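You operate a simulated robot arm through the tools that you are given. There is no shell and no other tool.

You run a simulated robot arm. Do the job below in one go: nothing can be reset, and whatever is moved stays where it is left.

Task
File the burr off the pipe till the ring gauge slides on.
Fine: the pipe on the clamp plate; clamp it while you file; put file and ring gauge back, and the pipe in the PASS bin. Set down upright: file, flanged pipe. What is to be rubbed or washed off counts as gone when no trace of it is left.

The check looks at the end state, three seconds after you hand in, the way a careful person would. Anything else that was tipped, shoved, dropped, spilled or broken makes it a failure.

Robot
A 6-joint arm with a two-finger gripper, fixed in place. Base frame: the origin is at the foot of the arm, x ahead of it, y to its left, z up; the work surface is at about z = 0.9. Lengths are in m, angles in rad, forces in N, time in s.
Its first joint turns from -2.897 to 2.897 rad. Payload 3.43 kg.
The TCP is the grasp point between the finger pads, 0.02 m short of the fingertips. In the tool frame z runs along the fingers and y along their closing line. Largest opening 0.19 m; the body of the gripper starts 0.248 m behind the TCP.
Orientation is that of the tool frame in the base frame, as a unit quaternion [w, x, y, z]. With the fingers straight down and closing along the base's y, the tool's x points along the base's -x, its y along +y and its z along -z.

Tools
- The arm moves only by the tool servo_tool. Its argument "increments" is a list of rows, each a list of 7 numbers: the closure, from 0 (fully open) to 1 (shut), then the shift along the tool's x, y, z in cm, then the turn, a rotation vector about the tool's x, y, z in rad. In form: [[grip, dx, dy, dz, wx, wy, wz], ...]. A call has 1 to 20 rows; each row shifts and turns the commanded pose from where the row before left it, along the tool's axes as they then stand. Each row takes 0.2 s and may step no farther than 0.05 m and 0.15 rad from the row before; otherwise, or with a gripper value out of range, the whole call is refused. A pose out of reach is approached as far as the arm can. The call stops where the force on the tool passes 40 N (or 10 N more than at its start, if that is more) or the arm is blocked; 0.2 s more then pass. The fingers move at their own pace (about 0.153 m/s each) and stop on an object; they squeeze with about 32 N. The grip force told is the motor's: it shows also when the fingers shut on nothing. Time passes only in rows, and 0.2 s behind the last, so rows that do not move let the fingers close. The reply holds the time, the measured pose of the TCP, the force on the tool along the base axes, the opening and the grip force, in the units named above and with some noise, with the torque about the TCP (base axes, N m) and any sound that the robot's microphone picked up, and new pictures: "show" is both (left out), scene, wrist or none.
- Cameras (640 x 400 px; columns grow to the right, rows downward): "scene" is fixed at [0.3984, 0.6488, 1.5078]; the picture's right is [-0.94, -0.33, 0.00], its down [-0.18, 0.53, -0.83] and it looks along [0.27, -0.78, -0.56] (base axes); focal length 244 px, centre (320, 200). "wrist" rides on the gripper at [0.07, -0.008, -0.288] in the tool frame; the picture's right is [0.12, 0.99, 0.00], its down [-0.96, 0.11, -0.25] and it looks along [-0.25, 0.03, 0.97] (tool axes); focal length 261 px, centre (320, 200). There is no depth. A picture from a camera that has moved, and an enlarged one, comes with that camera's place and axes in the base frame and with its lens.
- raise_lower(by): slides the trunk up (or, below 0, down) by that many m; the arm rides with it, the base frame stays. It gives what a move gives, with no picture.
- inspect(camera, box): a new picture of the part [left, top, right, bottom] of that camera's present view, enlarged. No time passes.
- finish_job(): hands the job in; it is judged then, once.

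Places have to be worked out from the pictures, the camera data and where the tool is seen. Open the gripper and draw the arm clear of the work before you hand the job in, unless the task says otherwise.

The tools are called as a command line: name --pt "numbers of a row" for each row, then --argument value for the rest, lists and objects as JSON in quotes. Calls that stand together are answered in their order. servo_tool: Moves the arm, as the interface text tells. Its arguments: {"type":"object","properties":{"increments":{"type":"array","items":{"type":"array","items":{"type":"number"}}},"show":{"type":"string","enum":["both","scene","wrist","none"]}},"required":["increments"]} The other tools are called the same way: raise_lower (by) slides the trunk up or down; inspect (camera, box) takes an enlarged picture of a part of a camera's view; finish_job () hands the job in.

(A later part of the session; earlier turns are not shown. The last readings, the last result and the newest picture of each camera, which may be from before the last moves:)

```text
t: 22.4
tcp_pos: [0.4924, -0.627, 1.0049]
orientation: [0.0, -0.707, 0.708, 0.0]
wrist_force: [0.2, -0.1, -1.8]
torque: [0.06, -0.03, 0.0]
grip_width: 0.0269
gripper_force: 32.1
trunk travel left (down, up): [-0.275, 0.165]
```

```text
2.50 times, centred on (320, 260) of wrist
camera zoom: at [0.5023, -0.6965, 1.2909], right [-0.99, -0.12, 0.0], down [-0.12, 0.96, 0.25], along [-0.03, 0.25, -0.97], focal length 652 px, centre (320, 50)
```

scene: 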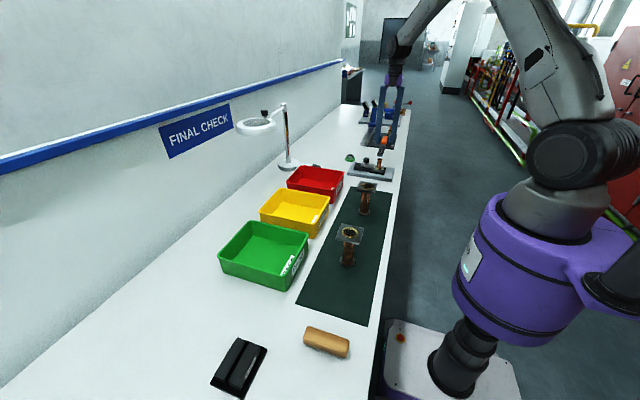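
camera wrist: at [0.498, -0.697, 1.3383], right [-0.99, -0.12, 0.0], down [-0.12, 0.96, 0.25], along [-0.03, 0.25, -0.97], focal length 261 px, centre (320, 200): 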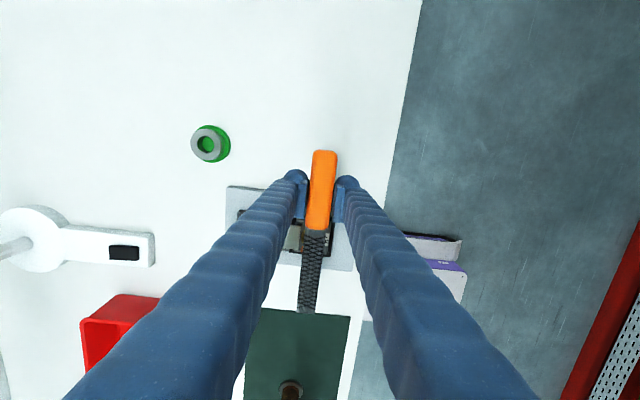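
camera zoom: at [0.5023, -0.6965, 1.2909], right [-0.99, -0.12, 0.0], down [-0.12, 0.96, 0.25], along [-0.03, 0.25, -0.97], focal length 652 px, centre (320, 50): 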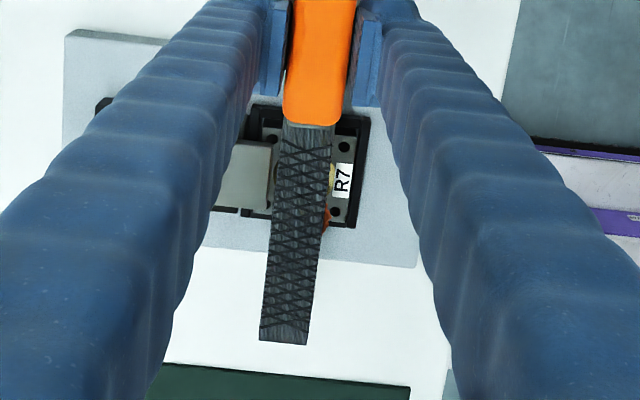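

The contact force vanished at the same height, so burr under the blade seems removed, while a bit remains on the -x side. I back off to look at the rim.

servo_tool --pt "1 0 0 -2 0 0 0" --pt "1 5 0 0 0 0 0" --pt "1 5 0 0 0 0 0" --pt "1 0 0 0 0 0 0" --show "none"

inspect --camera "scene" --box '[355, 150, 395, 175]'

inspect --camera "wrist" --box '[250, 180, 390, 340]'

```text
t: 23.4
tcp_pos: [0.497, -0.7278, 1.0255]
orientation: [-0.001, 0.708, -0.706, 0.0]
wrist_force: [0.4, -0.1, -1.3]
torque: [-0.03, 0.02, 0.02]
grip_width: 0.0266
gripper_force: 32.7
trunk travel left (down, up): [-0.275, 0.165]
```

```text
16.00 times, centred on (375, 162) of scene
camera zoom: at [0.3984, 0.6488, 1.5078], right [-0.94, -0.33, 0.0], down [-0.18, 0.53, -0.83], along [0.27, -0.78, -0.56], focal length 3911 px, centre (-560, 800)
```

zoom: 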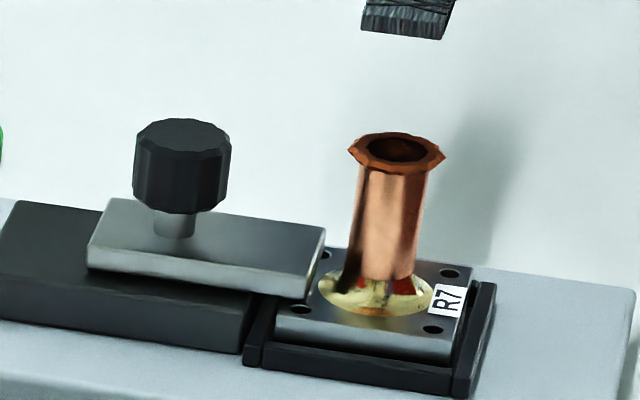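

```text
2.50 times, centred on (320, 260) of wrist
camera zoom: at [0.5067, -0.7973, 1.3127], right [-0.99, -0.12, 0.0], down [-0.12, 0.96, 0.25], along [-0.03, 0.25, -0.97], focal length 652 px, centre (320, 50)
```

zoom: 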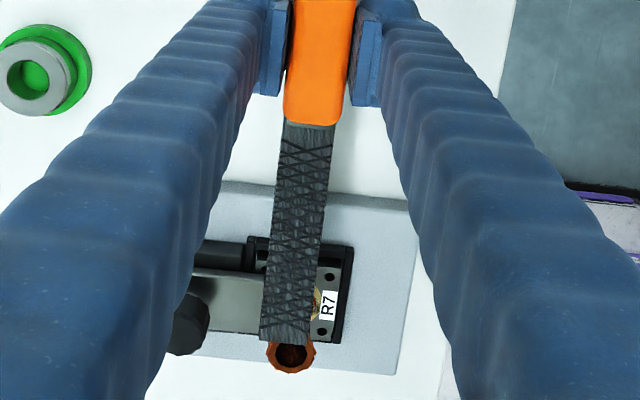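

I lift and shift sideways so the wrist camera sees the rim unobstructed, and compare with earlier.

servo_tool --pt "1 -3 3 -2 0 0 0" --pt "1 -3 3 0 0 0 0" --pt "1 -2 0 0 0 0 0" --pt "1 0 0 0 0 0 0"

inspect --camera "scene" --box '[355, 120, 395, 175]'

inspect --camera "wrist" --box '[210, 180, 310, 280]'

```text
t: 24.4
tcp_pos: [0.4344, -0.6479, 1.0447]
orientation: [0.0, -0.707, 0.708, 0.0]
wrist_force: [-0.4, -0.5, -2.0]
torque: [-0.05, -0.01, -0.02]
grip_width: 0.0271
gripper_force: 31.8
trunk travel left (down, up): [-0.275, 0.165]
camera wrist: at [0.4441, -0.7169, 1.3322], right [-0.99, -0.12, 0.0], down [-0.12, 0.96, 0.25], along [-0.03, 0.25, -0.97], focal length 261 px, centre (320, 200)
```

scene: 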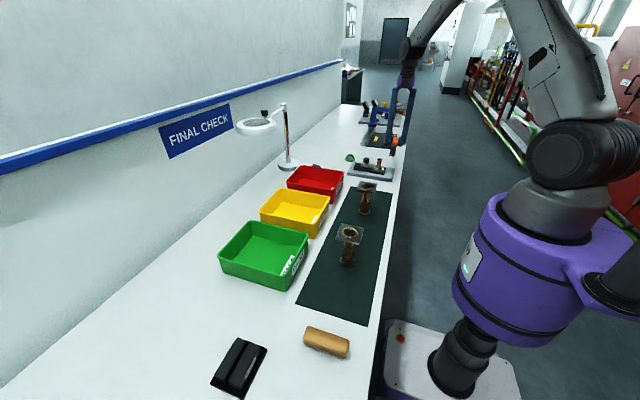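
wrist: 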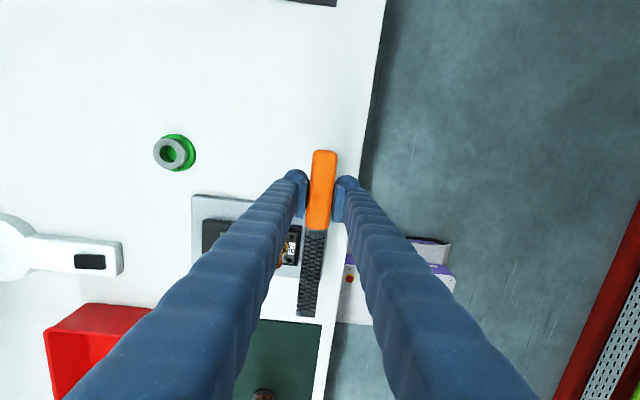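

```text
7.27 times, centred on (375, 148) of scene
camera zoom: at [0.3984, 0.6488, 1.5078], right [-0.94, -0.33, 0.0], down [-0.18, 0.53, -0.83], along [0.27, -0.78, -0.56], focal length 1778 px, centre (-80, 582)
```

zoom: 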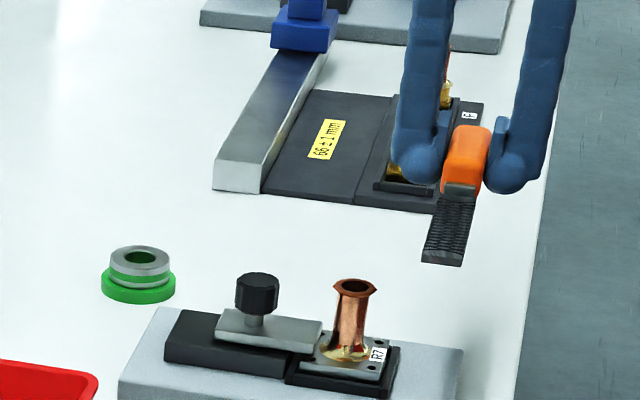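

```text
4.00 times, centred on (260, 230) of wrist
camera zoom: at [0.4441, -0.7169, 1.3322], right [-0.99, -0.12, 0.0], down [-0.12, 0.96, 0.25], along [-0.03, 0.25, -0.97], focal length 1043 px, centre (560, 80)
```

zoom: 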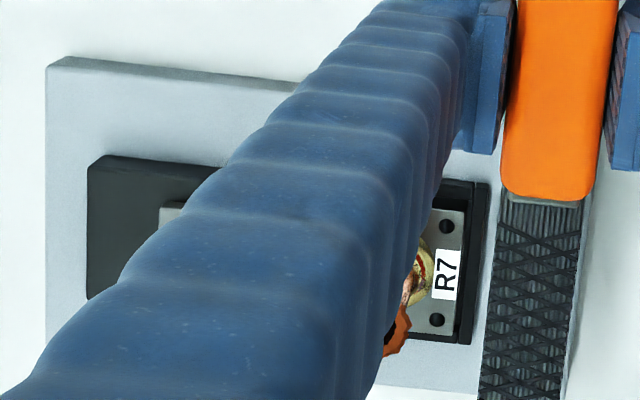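

I place the blade tip just short of the pipe so the rim is visible past it.

servo_tool --pt "1 4 -2 0 0 0 0" --pt "1 4 -2 0 0 0 0" --pt "1 3 -1.6 0 0 0 0" --pt "1 0 0 0 0 0 0" --show "none"

inspect --camera "wrist" --box '[280, 280, 350, 350]'

inspect --camera "scene" --box '[365, 155, 385, 168]'

```text
t: 25.4
tcp_pos: [0.4885, -0.7581, 1.0439]
orientation: [0.0, -0.707, 0.707, -0.001]
wrist_force: [0.5, -0.6, -2.3]
torque: [0.03, -0.05, 0.01]
grip_width: 0.027
gripper_force: 32.3
trunk travel left (down, up): [-0.275, 0.165]
```

```text
5.71 times, centred on (315, 315) of wrist
camera zoom: at [0.4988, -0.8284, 1.3315], right [-0.99, -0.12, 0.0], down [-0.12, 0.96, 0.25], along [-0.03, 0.25, -0.97], focal length 1489 px, centre (349, -457)
```

zoom: 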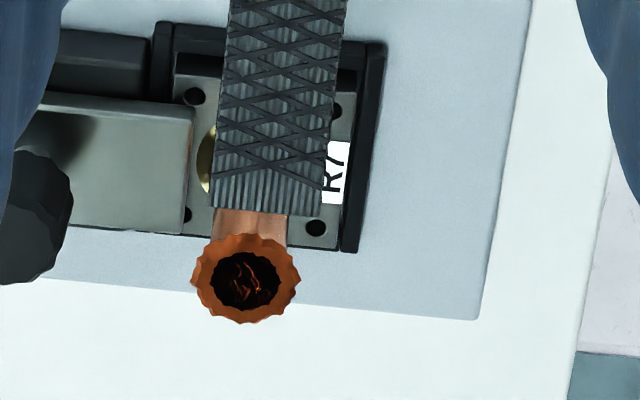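

```text
16.00 times, centred on (375, 162) of scene
camera zoom: at [0.3984, 0.6488, 1.5078], right [-0.94, -0.33, 0.0], down [-0.18, 0.53, -0.83], along [0.27, -0.78, -0.56], focal length 3911 px, centre (-560, 816)
```

zoom: 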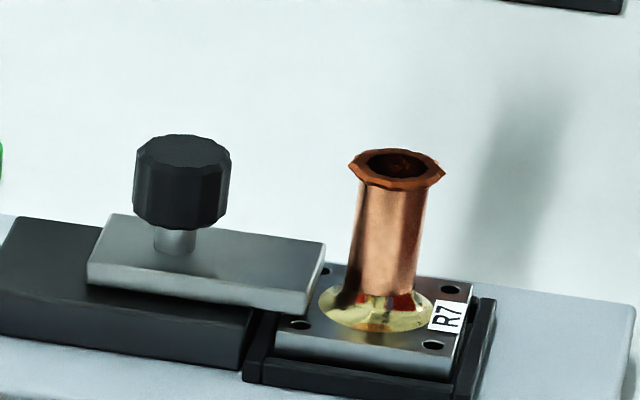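

The serrated burr is still all around (Ø≈30 mm vs pipe ≈21.5 mm). I re-contact the top to see whether contact height has changed, pressing while stroking longer.

servo_tool --pt "1 -5 -0.2 0 0 0 0" --pt "1 -5 -0.2 0 0 0 0" --pt "1 -3 0 2 0 0 0" --pt "1 0 0 1.4 0 0 0" --pt "1 0 0 0.3 0 0 0" --pt "1 0 0 0.2 0 0 0" --pt "1 0 0 0 0 0 0" --show "none"

```text
t: 27.0
tcp_pos: [0.4924, -0.6282, 1.0041]
orientation: [0.0, -0.707, 0.707, 0.0]
wrist_force: [0.5, -0.5, -2.6]
torque: [-0.03, 0.03, 0.04]
grip_width: 0.0269
gripper_force: 31.9
trunk travel left (down, up): [-0.275, 0.165]
```

servo_tool --pt "1 0 0 0.1 0 0 0" --pt "1 0 0 0.1 0 0 0" --pt "1 0 0 0 0 0 0" --show "none"

inspect --camera "scene" --box '[355, 150, 395, 175]'

```text
t: 27.8
tcp_pos: [0.4927, -0.6269, 1.0041]
orientation: [0.0, 0.707, -0.707, 0.001]
wrist_force: [0.9, -1.6, 9.1]
torque: [0.88, 0.0, -0.09]
grip_width: 0.0269
gripper_force: 32.1
trunk travel left (down, up): [-0.275, 0.165]
```

```text
16.00 times, centred on (375, 162) of scene
camera zoom: at [0.3984, 0.6488, 1.5078], right [-0.94, -0.33, 0.0], down [-0.18, 0.53, -0.83], along [0.27, -0.78, -0.56], focal length 3911 px, centre (-560, 800)
```

zoom: 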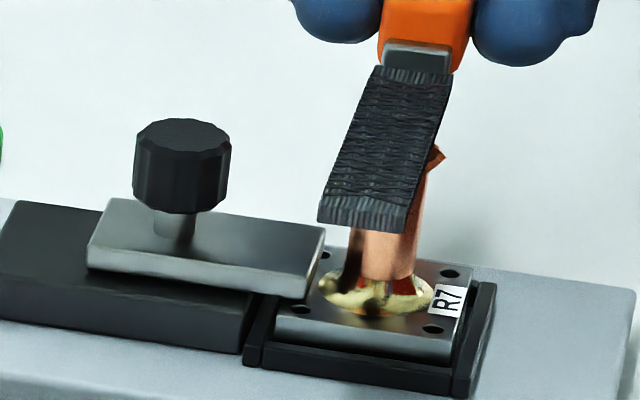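

Contact again (11 N), about 1 mm lower. I stroke again and watch for force and sound.

servo_tool --pt "1 1.5 0 0 0 0 0" --pt "1 1.5 0 0 0 0 0" --pt "1 -1.5 0 0 0 0 0" --pt "1 -1.5 0 0 0 0 0" --show "none"

```text
t: 28.8
tcp_pos: [0.4928, -0.6271, 1.0033]
orientation: [-0.001, -0.707, 0.707, 0.0]
wrist_force: [-0.8, 1.4, 5.1]
torque: [0.43, 0.04, 0.07]
grip_width: 0.0267
gripper_force: 32.0
trunk travel left (down, up): [-0.275, 0.165]
```

I check whether the file has pitched in the grip.

inspect --camera "wrist" --box '[250, 180, 390, 340]'

inspect --camera "scene" --box '[355, 135, 405, 170]'

```text
2.50 times, centred on (320, 260) of wrist
camera zoom: at [0.5034, -0.6961, 1.2898], right [-0.99, -0.12, 0.0], down [-0.12, 0.96, 0.25], along [-0.03, 0.25, -0.97], focal length 652 px, centre (320, 50)
```

zoom: 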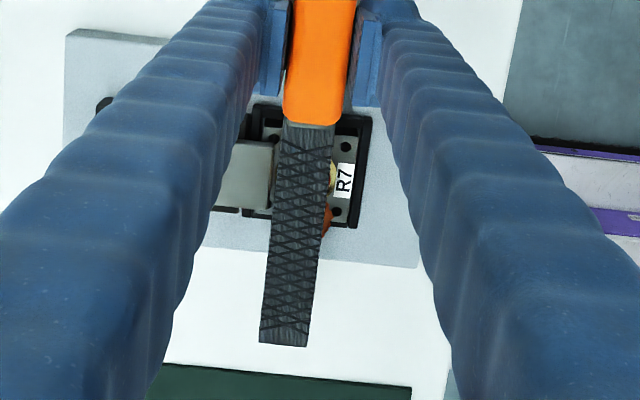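

```text
11.43 times, centred on (380, 152) of scene
camera zoom: at [0.3984, 0.6488, 1.5078], right [-0.94, -0.33, 0.0], down [-0.18, 0.53, -0.83], along [0.27, -0.78, -0.56], focal length 2793 px, centre (-366, 743)
```

zoom: 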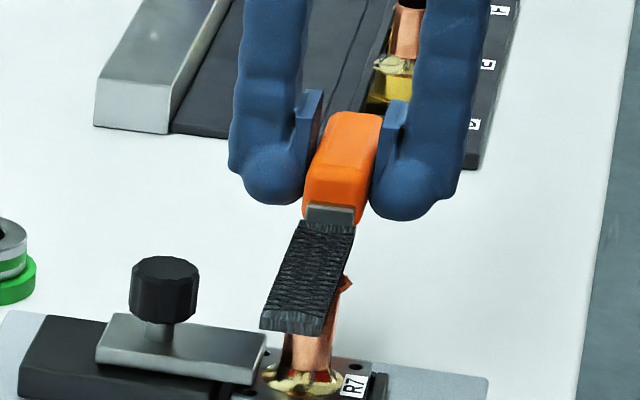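

The file is pitching tip-up in the grip under the downward load, so pressing down is the weak way. I try instead the strong direction: blade edge sideways against the burr's -x side at rim height.

servo_tool --pt "1 0 0 -1.5 0 0 0" --pt "1 0 1.7 0 0 0 0" --pt "1 0 1.7 0 0 0 0" --pt "1 0 0 2.1 0 0 0" --pt "1 0 0 0 0 0 0" --show "none"

inspect --camera "wrist" --box '[250, 180, 390, 340]'

inspect --camera "scene" --box '[355, 145, 395, 175]'

```text
t: 30.0
tcp_pos: [0.4592, -0.6279, 0.996]
orientation: [0.001, 0.707, -0.707, 0.001]
wrist_force: [0.0, 0.0, -1.0]
torque: [0.01, -0.01, 0.01]
grip_width: 0.0268
gripper_force: 32.0
trunk travel left (down, up): [-0.275, 0.165]
```

```text
2.50 times, centred on (320, 260) of wrist
camera zoom: at [0.4693, -0.6974, 1.283], right [-0.99, -0.12, 0.0], down [-0.12, 0.96, 0.25], along [-0.03, 0.25, -0.97], focal length 652 px, centre (320, 50)
```

zoom: 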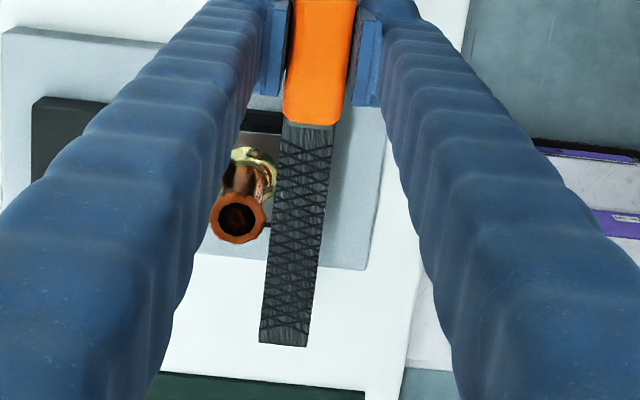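

```text
13.33 times, centred on (375, 160) of scene
camera zoom: at [0.3984, 0.6488, 1.5078], right [-0.94, -0.33, 0.0], down [-0.18, 0.53, -0.83], along [0.27, -0.78, -0.56], focal length 3259 px, centre (-413, 733)
```

zoom: 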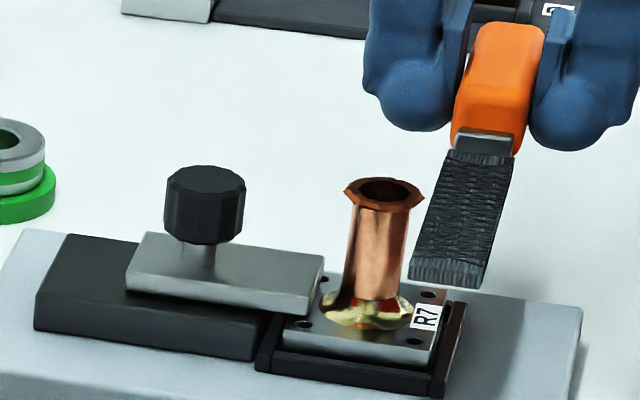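

Good clear view of the burr beside the blade. Zoom for a baseline, then press toward +x.

inspect --camera "wrist" --box '[280, 245, 330, 295]'

servo_tool --pt "1 0 -0.3 0 0 0 0" --pt "1 0 -0.2 0 0 0 0" --pt "1 0 -0.2 0 0 0 0" --pt "1 0 0 0 0 0 0" --show "none"

inspect --camera "wrist" --box '[280, 245, 330, 295]'

```text
8.00 times, centred on (305, 270) of wrist
camera zoom: at [0.4693, -0.6974, 1.283], right [-0.99, -0.12, 0.0], down [-0.12, 0.96, 0.25], along [-0.03, 0.25, -0.97], focal length 2085 px, centre (440, -360)
```

zoom: 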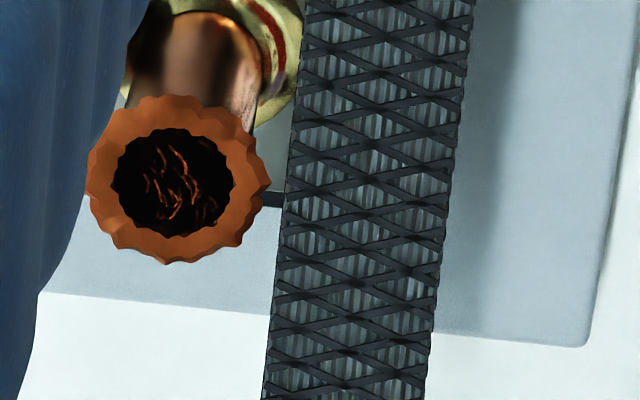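

```text
t: 31.0
tcp_pos: [0.4664, -0.6275, 0.9983]
orientation: [0.0, 0.708, -0.706, -0.001]
wrist_force: [-1.1, -0.9, -1.3]
torque: [-0.03, 0.03, 0.17]
grip_width: 0.0269
gripper_force: 31.7
trunk travel left (down, up): [-0.275, 0.165]
```

```text
8.00 times, centred on (305, 270) of wrist
camera zoom: at [0.4759, -0.6968, 1.2841], right [-0.99, -0.12, 0.0], down [-0.12, 0.96, 0.25], along [-0.03, 0.25, -0.97], focal length 2085 px, centre (440, -360)
```

zoom: 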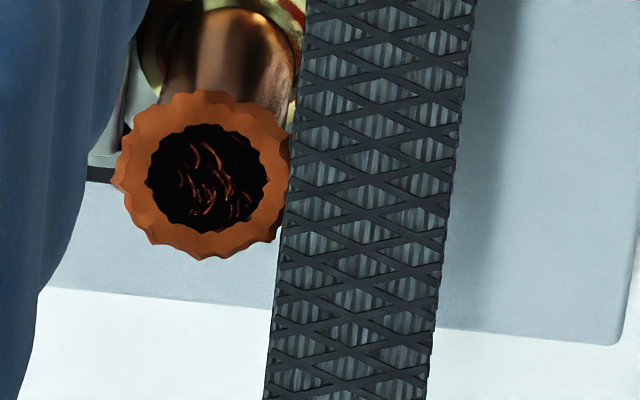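

Contact begins at TCP x≈0.466. Press a further 1 mm and stroke ±2 cm in y.

servo_tool --pt "1 0 -0.1 0 0 0 0" --pt "1 1.0 0 0 0 0 0" --pt "1 1.0 0 0 0 0 0" --pt "1 -1.0 0 0 0 0 0" --pt "1 -1.0 0 0 0 0 0" --pt "1 -1.0 0 0 0 0 0" --pt "1 -1.0 0 0 0 0 0" --pt "1 1.0 0 0 0 0 0" --pt "1 1.0 0 0 0 0 0" --show "none"

inspect --camera "wrist" --box '[280, 245, 330, 295]'

```text
t: 33.0
tcp_pos: [0.4663, -0.6281, 0.9986]
orientation: [0.001, 0.707, -0.707, -0.001]
wrist_force: [-0.1, -0.5, -2.6]
torque: [-0.01, -0.04, -0.02]
grip_width: 0.0271
gripper_force: 32.1
trunk travel left (down, up): [-0.275, 0.165]
```

```text
8.00 times, centred on (305, 270) of wrist
camera zoom: at [0.476, -0.6974, 1.2844], right [-0.99, -0.12, 0.0], down [-0.12, 0.96, 0.25], along [-0.03, 0.25, -0.97], focal length 2085 px, centre (440, -360)
```

zoom: 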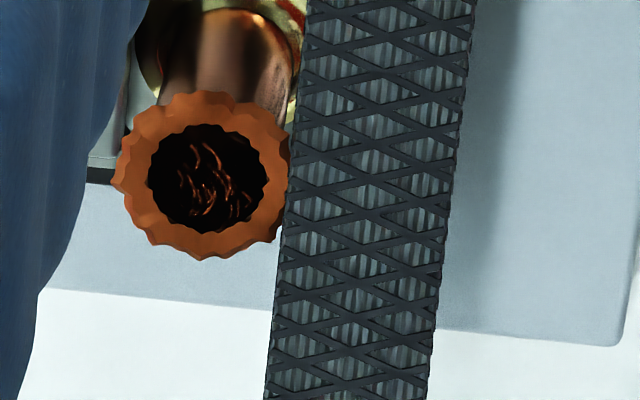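

No lasting load; I press another couple of mm to get solid side contact.

servo_tool --pt "1 0 -0.15 0 0 0 0" --pt "1 0 -0.15 0 0 0 0" --pt "1 0 0 0 0 0 0" --show "none"

inspect --camera "wrist" --box '[280, 245, 330, 295]'

```text
t: 33.8
tcp_pos: [0.4689, -0.6263, 0.9972]
orientation: [0.0, 0.707, -0.707, 0.0]
wrist_force: [-1.9, 0.5, -1.6]
torque: [0.02, -0.02, 0.2]
grip_width: 0.0268
gripper_force: 31.7
trunk travel left (down, up): [-0.275, 0.165]
```

```text
8.00 times, centred on (305, 270) of wrist
camera zoom: at [0.4791, -0.6966, 1.2841], right [-0.99, -0.12, 0.0], down [-0.12, 0.96, 0.25], along [-0.03, 0.25, -0.97], focal length 2085 px, centre (440, -360)
```

zoom: 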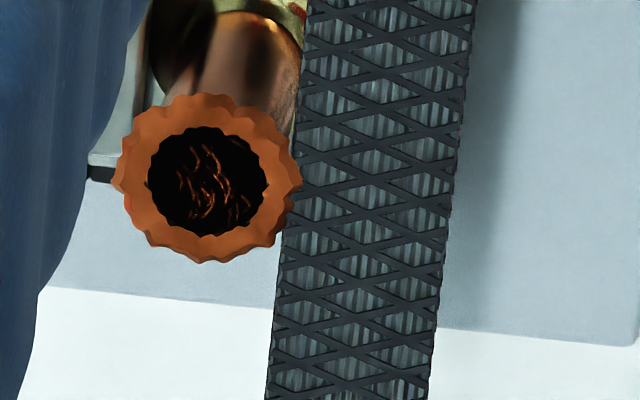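

I compare with the fixed scene camera to be sure the pipe or plate isn't shifting.

inspect --camera "scene" --box '[355, 145, 395, 175]'

```text
13.33 times, centred on (375, 160) of scene
camera zoom: at [0.3984, 0.6488, 1.5078], right [-0.94, -0.33, 0.0], down [-0.18, 0.53, -0.83], along [0.27, -0.78, -0.56], focal length 3259 px, centre (-413, 733)
```

zoom: 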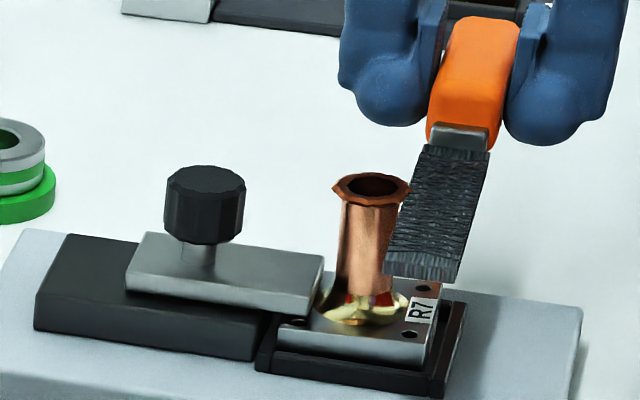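

The pipe slid ~4 mm in its recess under only ~2 N, so the slider alone isn't clamping — the knob probably must be tightened. I'll put the file back first, then work the knob.

servo_tool --pt "1 0 1 0 0 0 0" --pt "1 0 1 0 0 0 0" --pt "1 0 0 -4 0 0 0" --pt "1 0 0 -4 0 0 0" --pt "1 4 -0.2 0 0 0 0.1428" --pt "1 0 0 0 0 0 0.1428" --pt "1 0 0 0 0 0 0.1428" --pt "1 0 0 0 0 0 0.1428" --pt "1 0 0 0 0 0 0.1428" --pt "1 0 0 0 0 0 0.1428" --pt "1 0 0 0 0 0 0.1428" --pt "1 0 0 0 0 0 0.1428" --pt "1 0 0 0 0 0 0.1428" --pt "1 0 0 0 0 0 0.1428" --pt "1 0 0 0 0 0 0.1428" --pt "1 0 0 0 0 0 0" --show "none"

inspect --camera "wrist" --box '[0, 0, 640, 400]'

```text
t: 37.2
tcp_pos: [0.4544, -0.6683, 1.0754]
orientation: [0.0, 0.0, 1.0, 0.0]
wrist_force: [-1.2, 0.9, -1.5]
torque: [0.0, 0.01, 0.04]
grip_width: 0.0268
gripper_force: 31.6
trunk travel left (down, up): [-0.275, 0.165]
```

```text
1.00 times, centred on (320, 200) of wrist (not enlarged: the box is as wide or as high as the picture)
camera zoom: at [0.3835, -0.6752, 1.3637], right [-0.12, 0.99, 0.0], down [0.96, 0.11, 0.25], along [0.25, 0.03, -0.97], focal length 261 px, centre (320, 200)
```

zoom: 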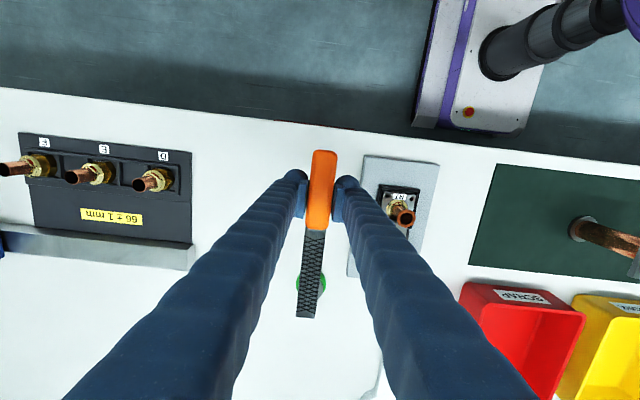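

Now move to the file's original spot and lower it.

servo_tool --pt "1 0 -3.7 0 0 0 0" --pt "1 -0.1 -3.6 0 0 0 0" --pt "1 0 0 5 0 0 0" --pt "1 0 0 5 0 0 0" --pt "1 0 0 3.5 0 0 0" --pt "1 0 0 0.7 0 0 0" --pt "1 0 0 0.3 0 0 0" --pt "1 0 0 0.3 0 0 0" --pt "1 0 0 0 0 0 0" --show "none"

inspect --camera "scene" --box '[355, 135, 420, 175]'

```text
t: 39.2
tcp_pos: [0.4531, -0.7401, 0.9278]
orientation: [-0.001, -0.001, 1.0, 0.001]
wrist_force: [0.6, 0.4, -1.5]
torque: [0.0, 0.01, -0.02]
grip_width: 0.0268
gripper_force: 31.7
trunk travel left (down, up): [-0.275, 0.165]
```

```text
9.85 times, centred on (388, 155) of scene
camera zoom: at [0.3984, 0.6488, 1.5078], right [-0.94, -0.33, 0.0], down [-0.18, 0.53, -0.83], along [0.27, -0.78, -0.56], focal length 2406 px, centre (-345, 643)
```

zoom: 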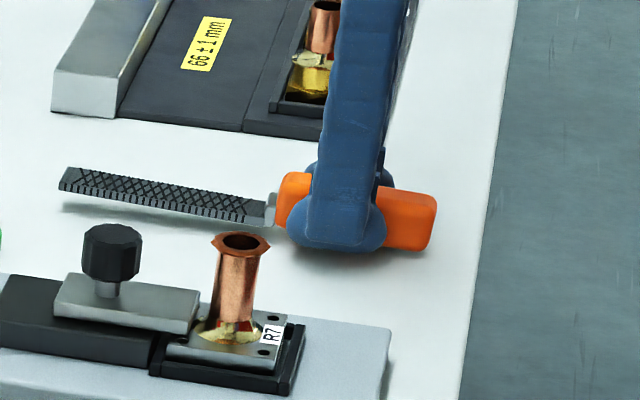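

Tip is up ~3.5°; I pitch the tool to level it, then lower to contact and release.

servo_tool --pt "1 0 0 0 0 0.06 0" --pt "1 0 0 0.2 0 0 0" --pt "1 0 0 0.2 0 0 0" --pt "1 0 0 0.1 0 0 0" --pt "1 0 0 0 0 0 0" --show "none"

inspect --camera "scene" --box '[355, 135, 420, 175]'

```text
t: 40.4
tcp_pos: [0.4527, -0.7406, 0.9228]
orientation: [-0.031, 0.0, 1.0, 0.0]
wrist_force: [-0.4, 0.3, -1.8]
torque: [0.02, 0.04, 0.0]
grip_width: 0.0268
gripper_force: 32.2
trunk travel left (down, up): [-0.275, 0.165]
```

```text
9.85 times, centred on (388, 155) of scene
camera zoom: at [0.3984, 0.6488, 1.5078], right [-0.94, -0.33, 0.0], down [-0.18, 0.53, -0.83], along [0.27, -0.78, -0.56], focal length 2406 px, centre (-345, 643)
```

zoom: 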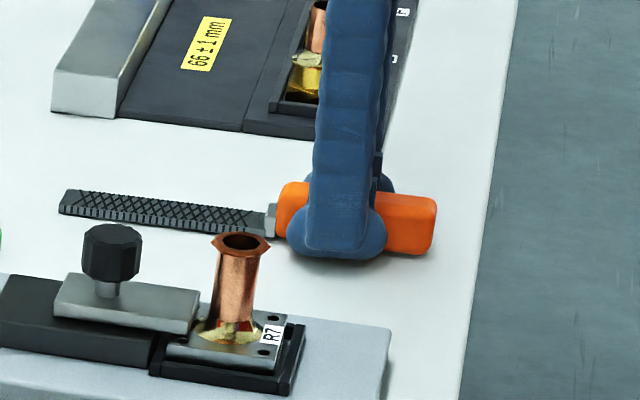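

Nearly level and 1–2 mm above the table. Lower a touch, release, and rise while restoring tool tilt.

servo_tool --pt "1 0 0 0.15 0 0 0" --pt "1 0 0 0 0 0 0" --pt "0.8 0 0 0 0 0 0" --pt "0.63 0 0 0 0 0 0" --pt "0.63 0 0 0 0 0 0" --pt "0.63 0 0 -3 0 0 0" --pt "0.63 0 0 -4 0 -0.06 0" --pt "0.63 0 0 -4 0 0 0" --pt "0.63 0 0 0 0 0 0"

inspect --camera "scene" --box '[340, 140, 405, 180]'

```text
t: 42.4
tcp_pos: [0.4579, -0.7404, 1.032]
orientation: [0.001, -0.001, 1.0, 0.0]
wrist_force: [-0.8, 0.9, 1.4]
torque: [-0.05, 0.04, -0.03]
grip_width: 0.0702
gripper_force: 0.0
trunk travel left (down, up): [-0.275, 0.165]
camera wrist: at [0.3882, -0.7485, 1.3192], right [-0.12, 0.99, 0.0], down [0.96, 0.12, 0.25], along [0.24, 0.03, -0.97], focal length 261 px, centre (320, 200)
```

scene: 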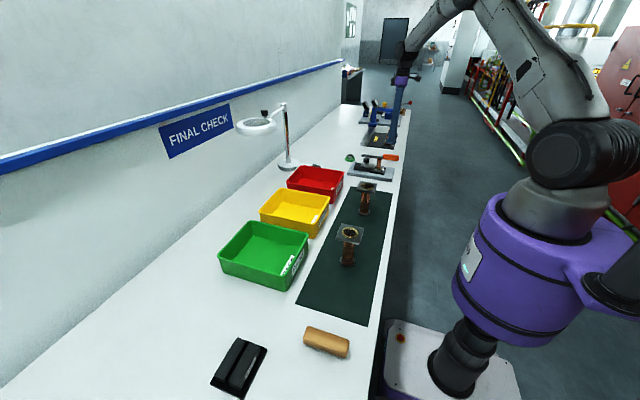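
wrist: 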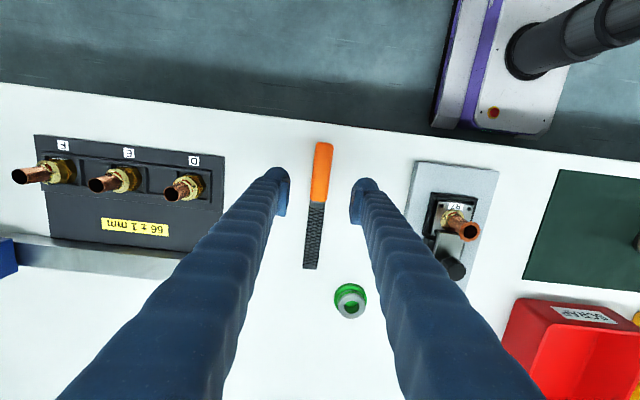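

```text
9.85 times, centred on (372, 160) of scene
camera zoom: at [0.3984, 0.6488, 1.5078], right [-0.94, -0.33, 0.0], down [-0.18, 0.53, -0.83], along [0.27, -0.78, -0.56], focal length 2406 px, centre (-197, 594)
```

zoom: 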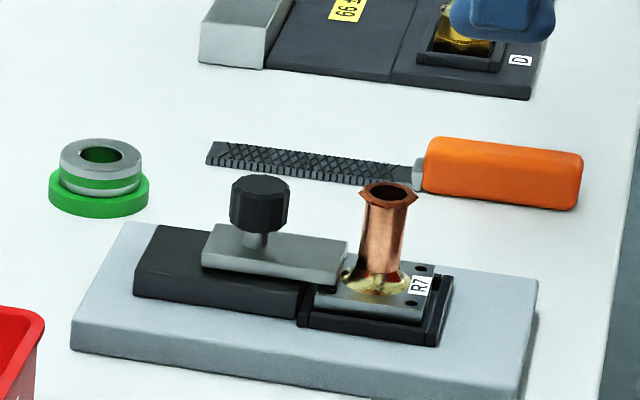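

File is back flat. I look closely at the slider/flange interface and knob.

inspect --camera "scene" --box '[358, 152, 388, 176]'

inspect --camera "wrist" --box '[405, 160, 505, 290]'

```text
16.00 times, centred on (373, 164) of scene
camera zoom: at [0.3984, 0.6488, 1.5078], right [-0.94, -0.33, 0.0], down [-0.18, 0.53, -0.83], along [0.27, -0.78, -0.56], focal length 3911 px, centre (-528, 776)
```

zoom: 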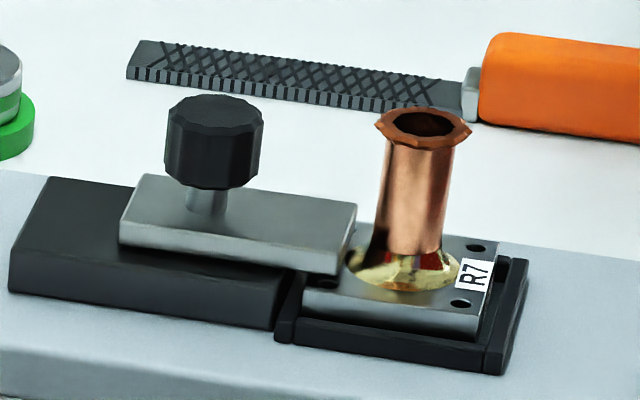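

```text
3.08 times, centred on (455, 225) of wrist
camera zoom: at [0.3882, -0.7485, 1.3192], right [-0.12, 0.99, 0.0], down [0.96, 0.12, 0.25], along [0.24, 0.03, -0.97], focal length 802 px, centre (-95, 123)
```

zoom: 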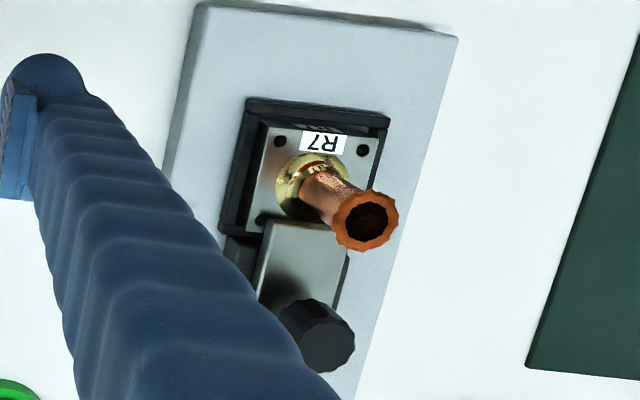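

The flange seems to rest loosely under the slider. I'll first nudge the pipe back against the recess wall (-x) by gripping the rim, so I move over the pipe.

servo_tool --pt "0.63 0 0 -3 0 0 0" --pt "0.63 -1.2 4.2 0 0 0 0" --pt "0.63 -1.2 4.2 0 0 0 0" --pt "0.63 -1.2 4.2 0 0 0 0" --pt "0.63 0 4.2 0 0 0 0" --pt "0.63 0 4.3 0 0 0 0" --pt "0.63 0 0 4 0 0 0" --pt "0.63 0 0 0 0 0 0" --show "wrist"

inspect --camera "wrist" --box '[260, 100, 380, 260]'

```text
t: 44.2
tcp_pos: [0.494, -0.5313, 1.0225]
orientation: [0.001, 0.0, 1.0, 0.002]
wrist_force: [-0.3, -0.1, 0.5]
torque: [0.17, -0.06, 0.01]
grip_width: 0.0702
gripper_force: 0.0
trunk travel left (down, up): [-0.275, 0.165]
camera wrist: at [0.4245, -0.539, 1.3095], right [-0.12, 0.99, 0.0], down [0.96, 0.12, 0.25], along [0.25, 0.03, -0.97], focal length 261 px, centre (320, 200)
```

wrist: 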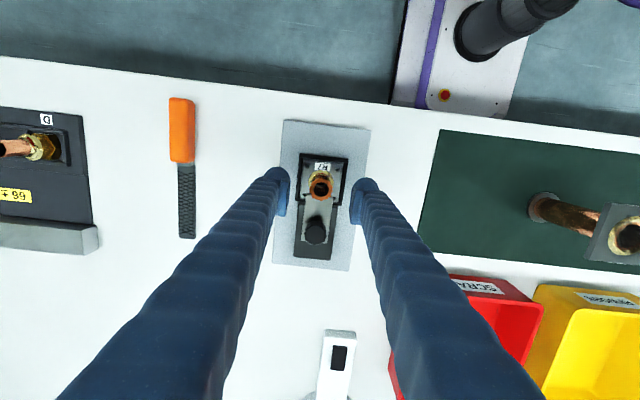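

```text
2.50 times, centred on (320, 180) of wrist
camera zoom: at [0.4245, -0.539, 1.3095], right [-0.12, 0.99, 0.0], down [0.96, 0.12, 0.25], along [0.25, 0.03, -0.97], focal length 652 px, centre (320, 250)
```

zoom: 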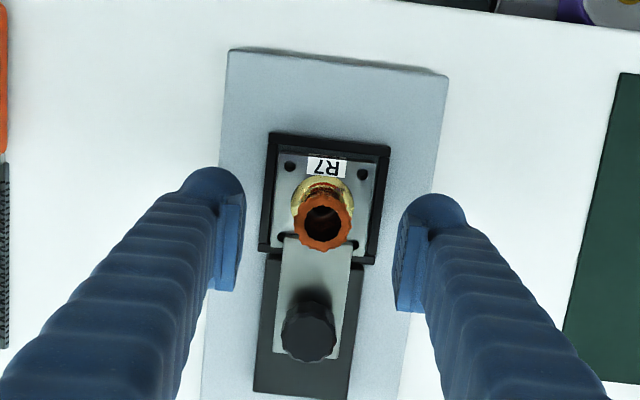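

Rim at (0.493, -0.530). Descend, grip the rim lightly and pull toward -x about 4–5 mm.

servo_tool --pt "0.63 0 0.1 3 0 0 0" --pt "0.63 0 0 1.5 0 0 0" --pt "0.85 0 0 0 0 0 0" --pt "0.86 0 0 0 0 0 0" --pt "0.86 0 0 0 0 0 0" --show "none"

inspect --camera "wrist" --box '[260, 130, 380, 260]'

```text
t: 45.4
tcp_pos: [0.4949, -0.528, 0.9777]
orientation: [0.0, 0.0, 1.0, 0.0]
wrist_force: [0.2, -0.8, 0.4]
torque: [0.02, 0.02, 0.02]
grip_width: 0.0267
gripper_force: 0.1
trunk travel left (down, up): [-0.275, 0.165]
```

```text
3.08 times, centred on (320, 195) of wrist
camera zoom: at [0.4258, -0.5351, 1.2651], right [-0.12, 0.99, 0.0], down [0.96, 0.12, 0.25], along [0.25, 0.03, -0.97], focal length 802 px, centre (320, 215)
```

zoom: 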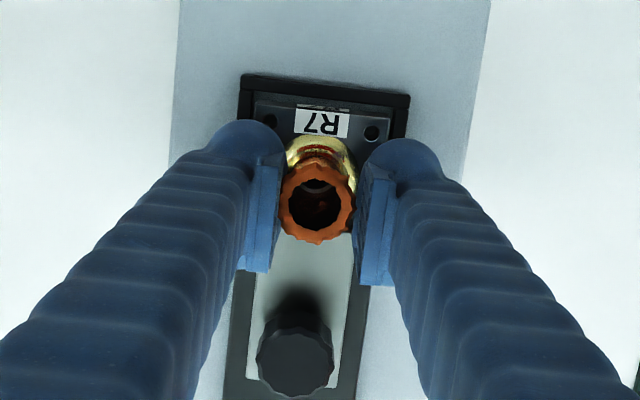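

Opening 26.7 mm and still free, so the burr is a bit smaller than that. Close to grip.

servo_tool --pt "0.9 0 0 0 0 0 0" --pt "0.95 0 0 0 0 0 0" --pt "0.95 0 0 0 0 0 0" --show "none"

```text
t: 46.2
tcp_pos: [0.494, -0.5278, 0.9768]
orientation: [0.0, -0.001, 1.0, -0.001]
wrist_force: [-2.0, -3.9, 0.4]
torque: [-0.07, 0.03, -0.05]
grip_width: 0.0217
gripper_force: 31.9
trunk travel left (down, up): [-0.275, 0.165]
```

Gripped at 21.7 mm (the pipe body). Pull toward -x.

servo_tool --pt "0.95 0.2 0 0 0 0 0" --pt "0.95 0.2 0 0 0 0 0" --pt "0.95 0.1 0 0 0 0 0" --pt "0.95 0 0 0 0 0 0" --show "none"

inspect --camera "wrist" --box '[260, 130, 380, 260]'

```text
t: 47.2
tcp_pos: [0.4907, -0.5284, 0.9773]
orientation: [0.0, -0.001, 1.0, -0.001]
wrist_force: [16.7, 1.6, 9.3]
torque: [-0.04, -0.43, -0.12]
grip_width: 0.0216
gripper_force: 31.8
trunk travel left (down, up): [-0.275, 0.165]
```

```text
3.08 times, centred on (320, 195) of wrist
camera zoom: at [0.4207, -0.5352, 1.2649], right [-0.12, 0.99, 0.0], down [0.96, 0.12, 0.25], along [0.25, 0.03, -0.97], focal length 802 px, centre (320, 215)
```

zoom: 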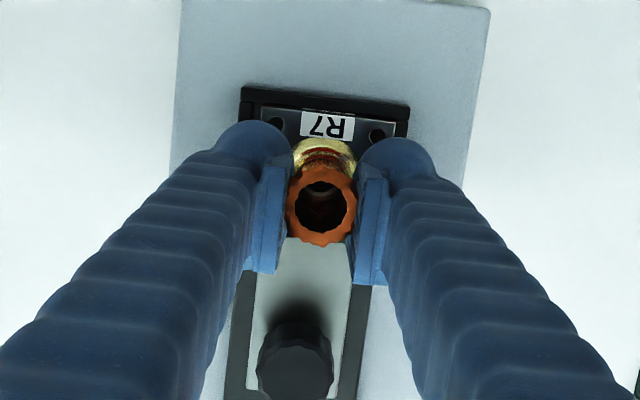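

Against the wall now. I ease off and test vertical play by lifting 2 mm.

servo_tool --pt "0.95 -0.15 0 0 0 0 0" --pt "0.95 0 0 -0.1 0 0 0" --pt "0.95 0 0 -0.1 0 0 0" --pt "0.95 0 0 0 0 0 0" --show "none"

inspect --camera "scene" --box '[358, 152, 388, 176]'

```text
t: 48.2
tcp_pos: [0.4897, -0.5269, 0.9769]
orientation: [-0.001, -0.001, 1.0, 0.001]
wrist_force: [13.0, -1.5, -3.9]
torque: [-0.06, -0.72, -0.11]
grip_width: 0.0213
gripper_force: 32.0
trunk travel left (down, up): [-0.275, 0.165]
```

```text
16.00 times, centred on (373, 164) of scene
camera zoom: at [0.3984, 0.6488, 1.5078], right [-0.94, -0.33, 0.0], down [-0.18, 0.53, -0.83], along [0.27, -0.78, -0.56], focal length 3911 px, centre (-528, 776)
```

zoom: 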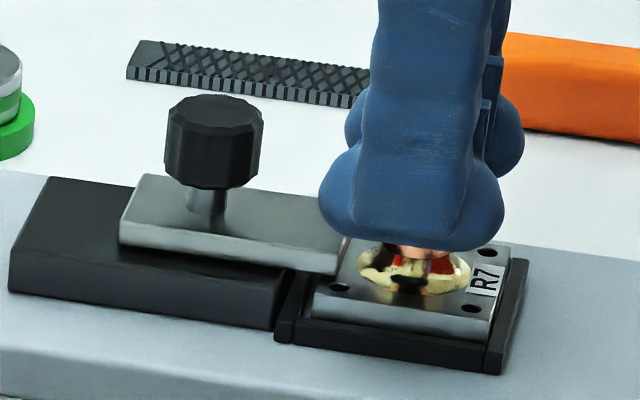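

The pipe resists lifting (held down by the slider), only +x slide was free. Release it and go try tightening the knob.

servo_tool --pt "0.95 -0.1 0 0.2 0 0 0" --pt "0.8 0 0 0 0 0 0" --pt "0.63 0 0 0 0 0 0" --pt "0.63 0 0 -3 0 0 0" --pt "0.63 0 0 -3 0 0 0" --pt "0.68 -3.2 0 0 0 0 0" --pt "0.68 -3.1 0 0 0 0 0" --pt "0.68 0 0 0 0 0 0" --show "none"

inspect --camera "wrist" --box '[260, 100, 380, 260]'

```text
t: 50.0
tcp_pos: [0.554, -0.5296, 1.0359]
orientation: [0.0, 0.0, 1.0, 0.001]
wrist_force: [-0.5, 0.3, -0.1]
torque: [-0.06, -0.01, -0.04]
grip_width: 0.0606
gripper_force: 0.0
trunk travel left (down, up): [-0.275, 0.165]
```

```text
2.50 times, centred on (320, 180) of wrist
camera zoom: at [0.4851, -0.537, 1.3241], right [-0.12, 0.99, 0.0], down [0.96, 0.12, 0.25], along [0.24, 0.03, -0.97], focal length 652 px, centre (320, 250)
```

zoom: 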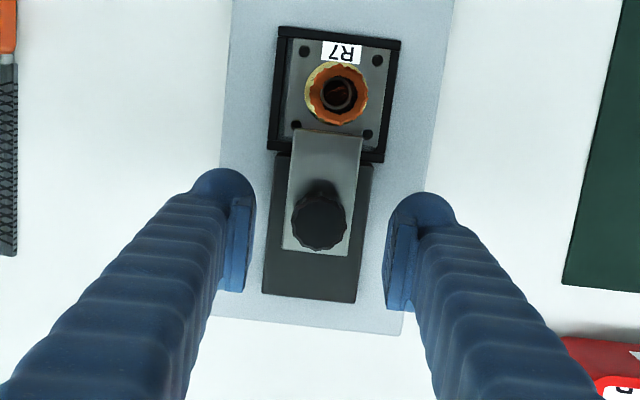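

Aligned with the knob at (0.555, -0.5285). Descend, grip, and try a small clockwise twist, watching torque.

servo_tool --pt "0.68 -0.1 0.1 4 0 0 0" --pt "0.68 0 0 2.6 0 0 0" --pt "0.9 0 0 0 0 0 0" --pt "1 0 0 0 0 0 0" --pt "1 0 0 0 0 0 0" --pt "1 0 0 0 0 0 0.1" --pt "1 0 0 0 0 0 0.1" --pt "1 0 0 0 0 0 0" --show "none"

inspect --camera "wrist" --box '[260, 100, 380, 260]'

```text
t: 51.8
tcp_pos: [0.5548, -0.5291, 0.9702]
orientation: [0.0, 0.1, 0.995, 0.0]
wrist_force: [6.7, -27.3, -10.5]
torque: [-0.22, -0.17, -0.04]
grip_width: 0.0286
gripper_force: 45.0
trunk travel left (down, up): [-0.275, 0.165]
```

```text
2.50 times, centred on (320, 180) of wrist
camera zoom: at [0.4861, -0.5227, 1.2566], right [0.08, 1.0, 0.0], down [0.97, -0.08, 0.25], along [0.25, -0.02, -0.97], focal length 652 px, centre (320, 250)
```

zoom: 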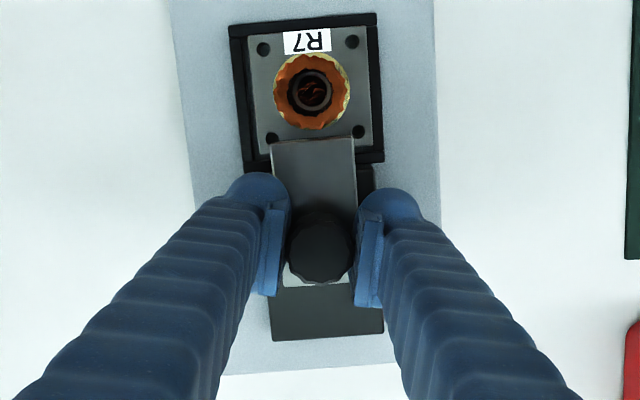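

It turned with almost no torque, so the knob seems to rotate. I relax sideways load and keep turning clockwise, watching torque.

servo_tool --pt "1 0 -0.2 0 0 0 0" --pt "1 0 0 0 0 0 0.15" --pt "1 0 0 0 0 0 0.15" --pt "1 0 0 0 0 0 0.15" --pt "1 0 0 0 0 0 0.15" --pt "1 0 0 0 0 0 0" --show "none"

inspect --camera "wrist" --box '[260, 100, 380, 260]'

inspect --camera "scene" --box '[358, 152, 388, 176]'

```text
t: 53.2
tcp_pos: [0.5543, -0.526, 0.971]
orientation: [-0.001, 0.39, 0.921, 0.001]
wrist_force: [4.6, 16.4, -6.0]
torque: [0.42, 0.25, -0.09]
grip_width: 0.0284
gripper_force: 45.4
trunk travel left (down, up): [-0.275, 0.165]
```

```text
2.50 times, centred on (320, 180) of wrist
camera zoom: at [0.5008, -0.4814, 1.2574], right [0.63, 0.78, 0.0], down [0.75, -0.61, 0.24], along [0.19, -0.15, -0.97], focal length 652 px, centre (320, 250)
```

zoom: 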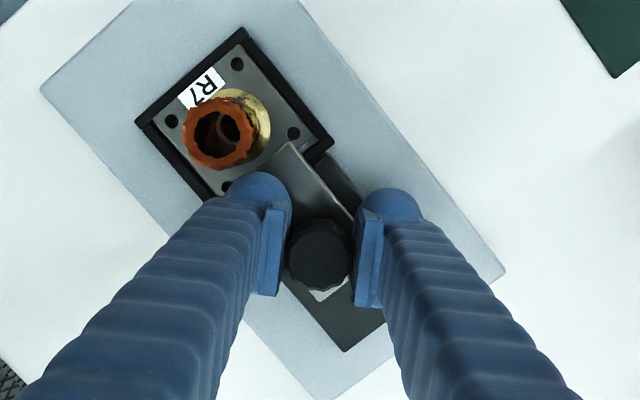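

```text
16.00 times, centred on (373, 164) of scene
camera zoom: at [0.3984, 0.6488, 1.5078], right [-0.94, -0.33, 0.0], down [-0.18, 0.53, -0.83], along [0.27, -0.78, -0.56], focal length 3911 px, centre (-528, 776)
```

zoom: 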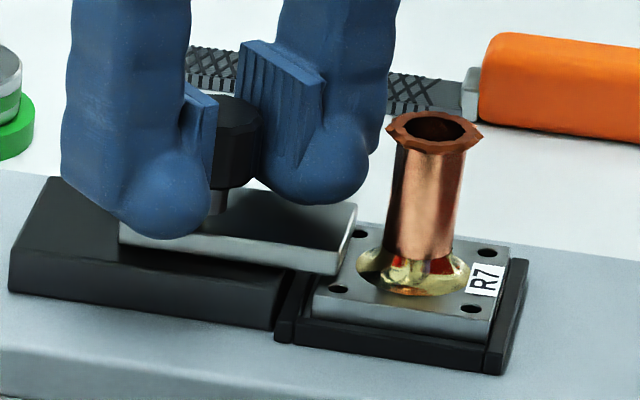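

Still low torque while turning. Continue clockwise with slight centring.

servo_tool --pt "1 0.1 0.1 0 0 0 0" --pt "1 0 0 0 0 0 0.15" --pt "1 0 0 0 0 0 0.15" --pt "1 0 0 0 0 0 0.15" --pt "1 0 0 0 0 0 0.15" --pt "1 0 0 0 0 0 0.15" --pt "1 0 0 0 0 0 0" --show "none"

inspect --camera "wrist" --box '[260, 100, 380, 260]'

inspect --camera "scene" --box '[358, 152, 388, 176]'

```text
t: 54.8
tcp_pos: [0.5564, -0.5282, 0.9709]
orientation: [0.002, 0.7, 0.715, -0.001]
wrist_force: [38.7, 10.2, 2.6]
torque: [0.01, -0.36, -0.03]
grip_width: 0.0286
gripper_force: 44.7
trunk travel left (down, up): [-0.275, 0.165]
```

```text
2.50 times, centred on (320, 180) of wrist
camera zoom: at [0.5478, -0.4561, 1.2587], right [0.99, 0.14, 0.0], down [0.13, -0.96, 0.25], along [0.04, -0.25, -0.97], focal length 652 px, centre (320, 250)
```

zoom: 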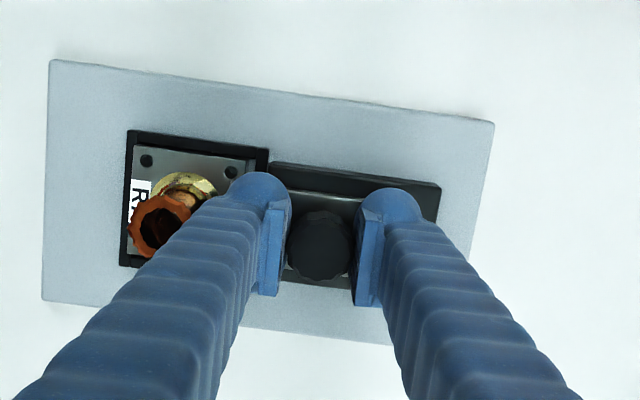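

```text
16.00 times, centred on (373, 164) of scene
camera zoom: at [0.3984, 0.6488, 1.5078], right [-0.94, -0.33, 0.0], down [-0.18, 0.53, -0.83], along [0.27, -0.78, -0.56], focal length 3911 px, centre (-528, 776)
```

zoom: 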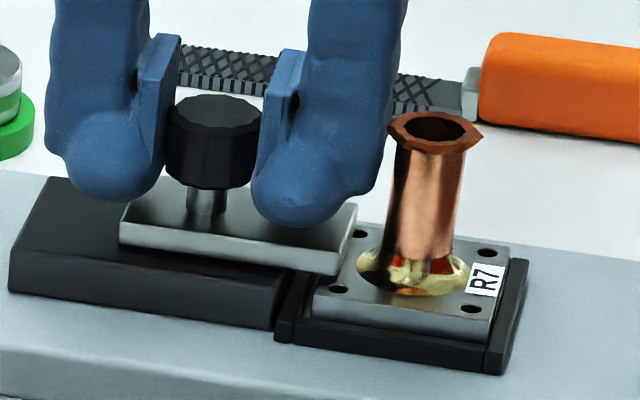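

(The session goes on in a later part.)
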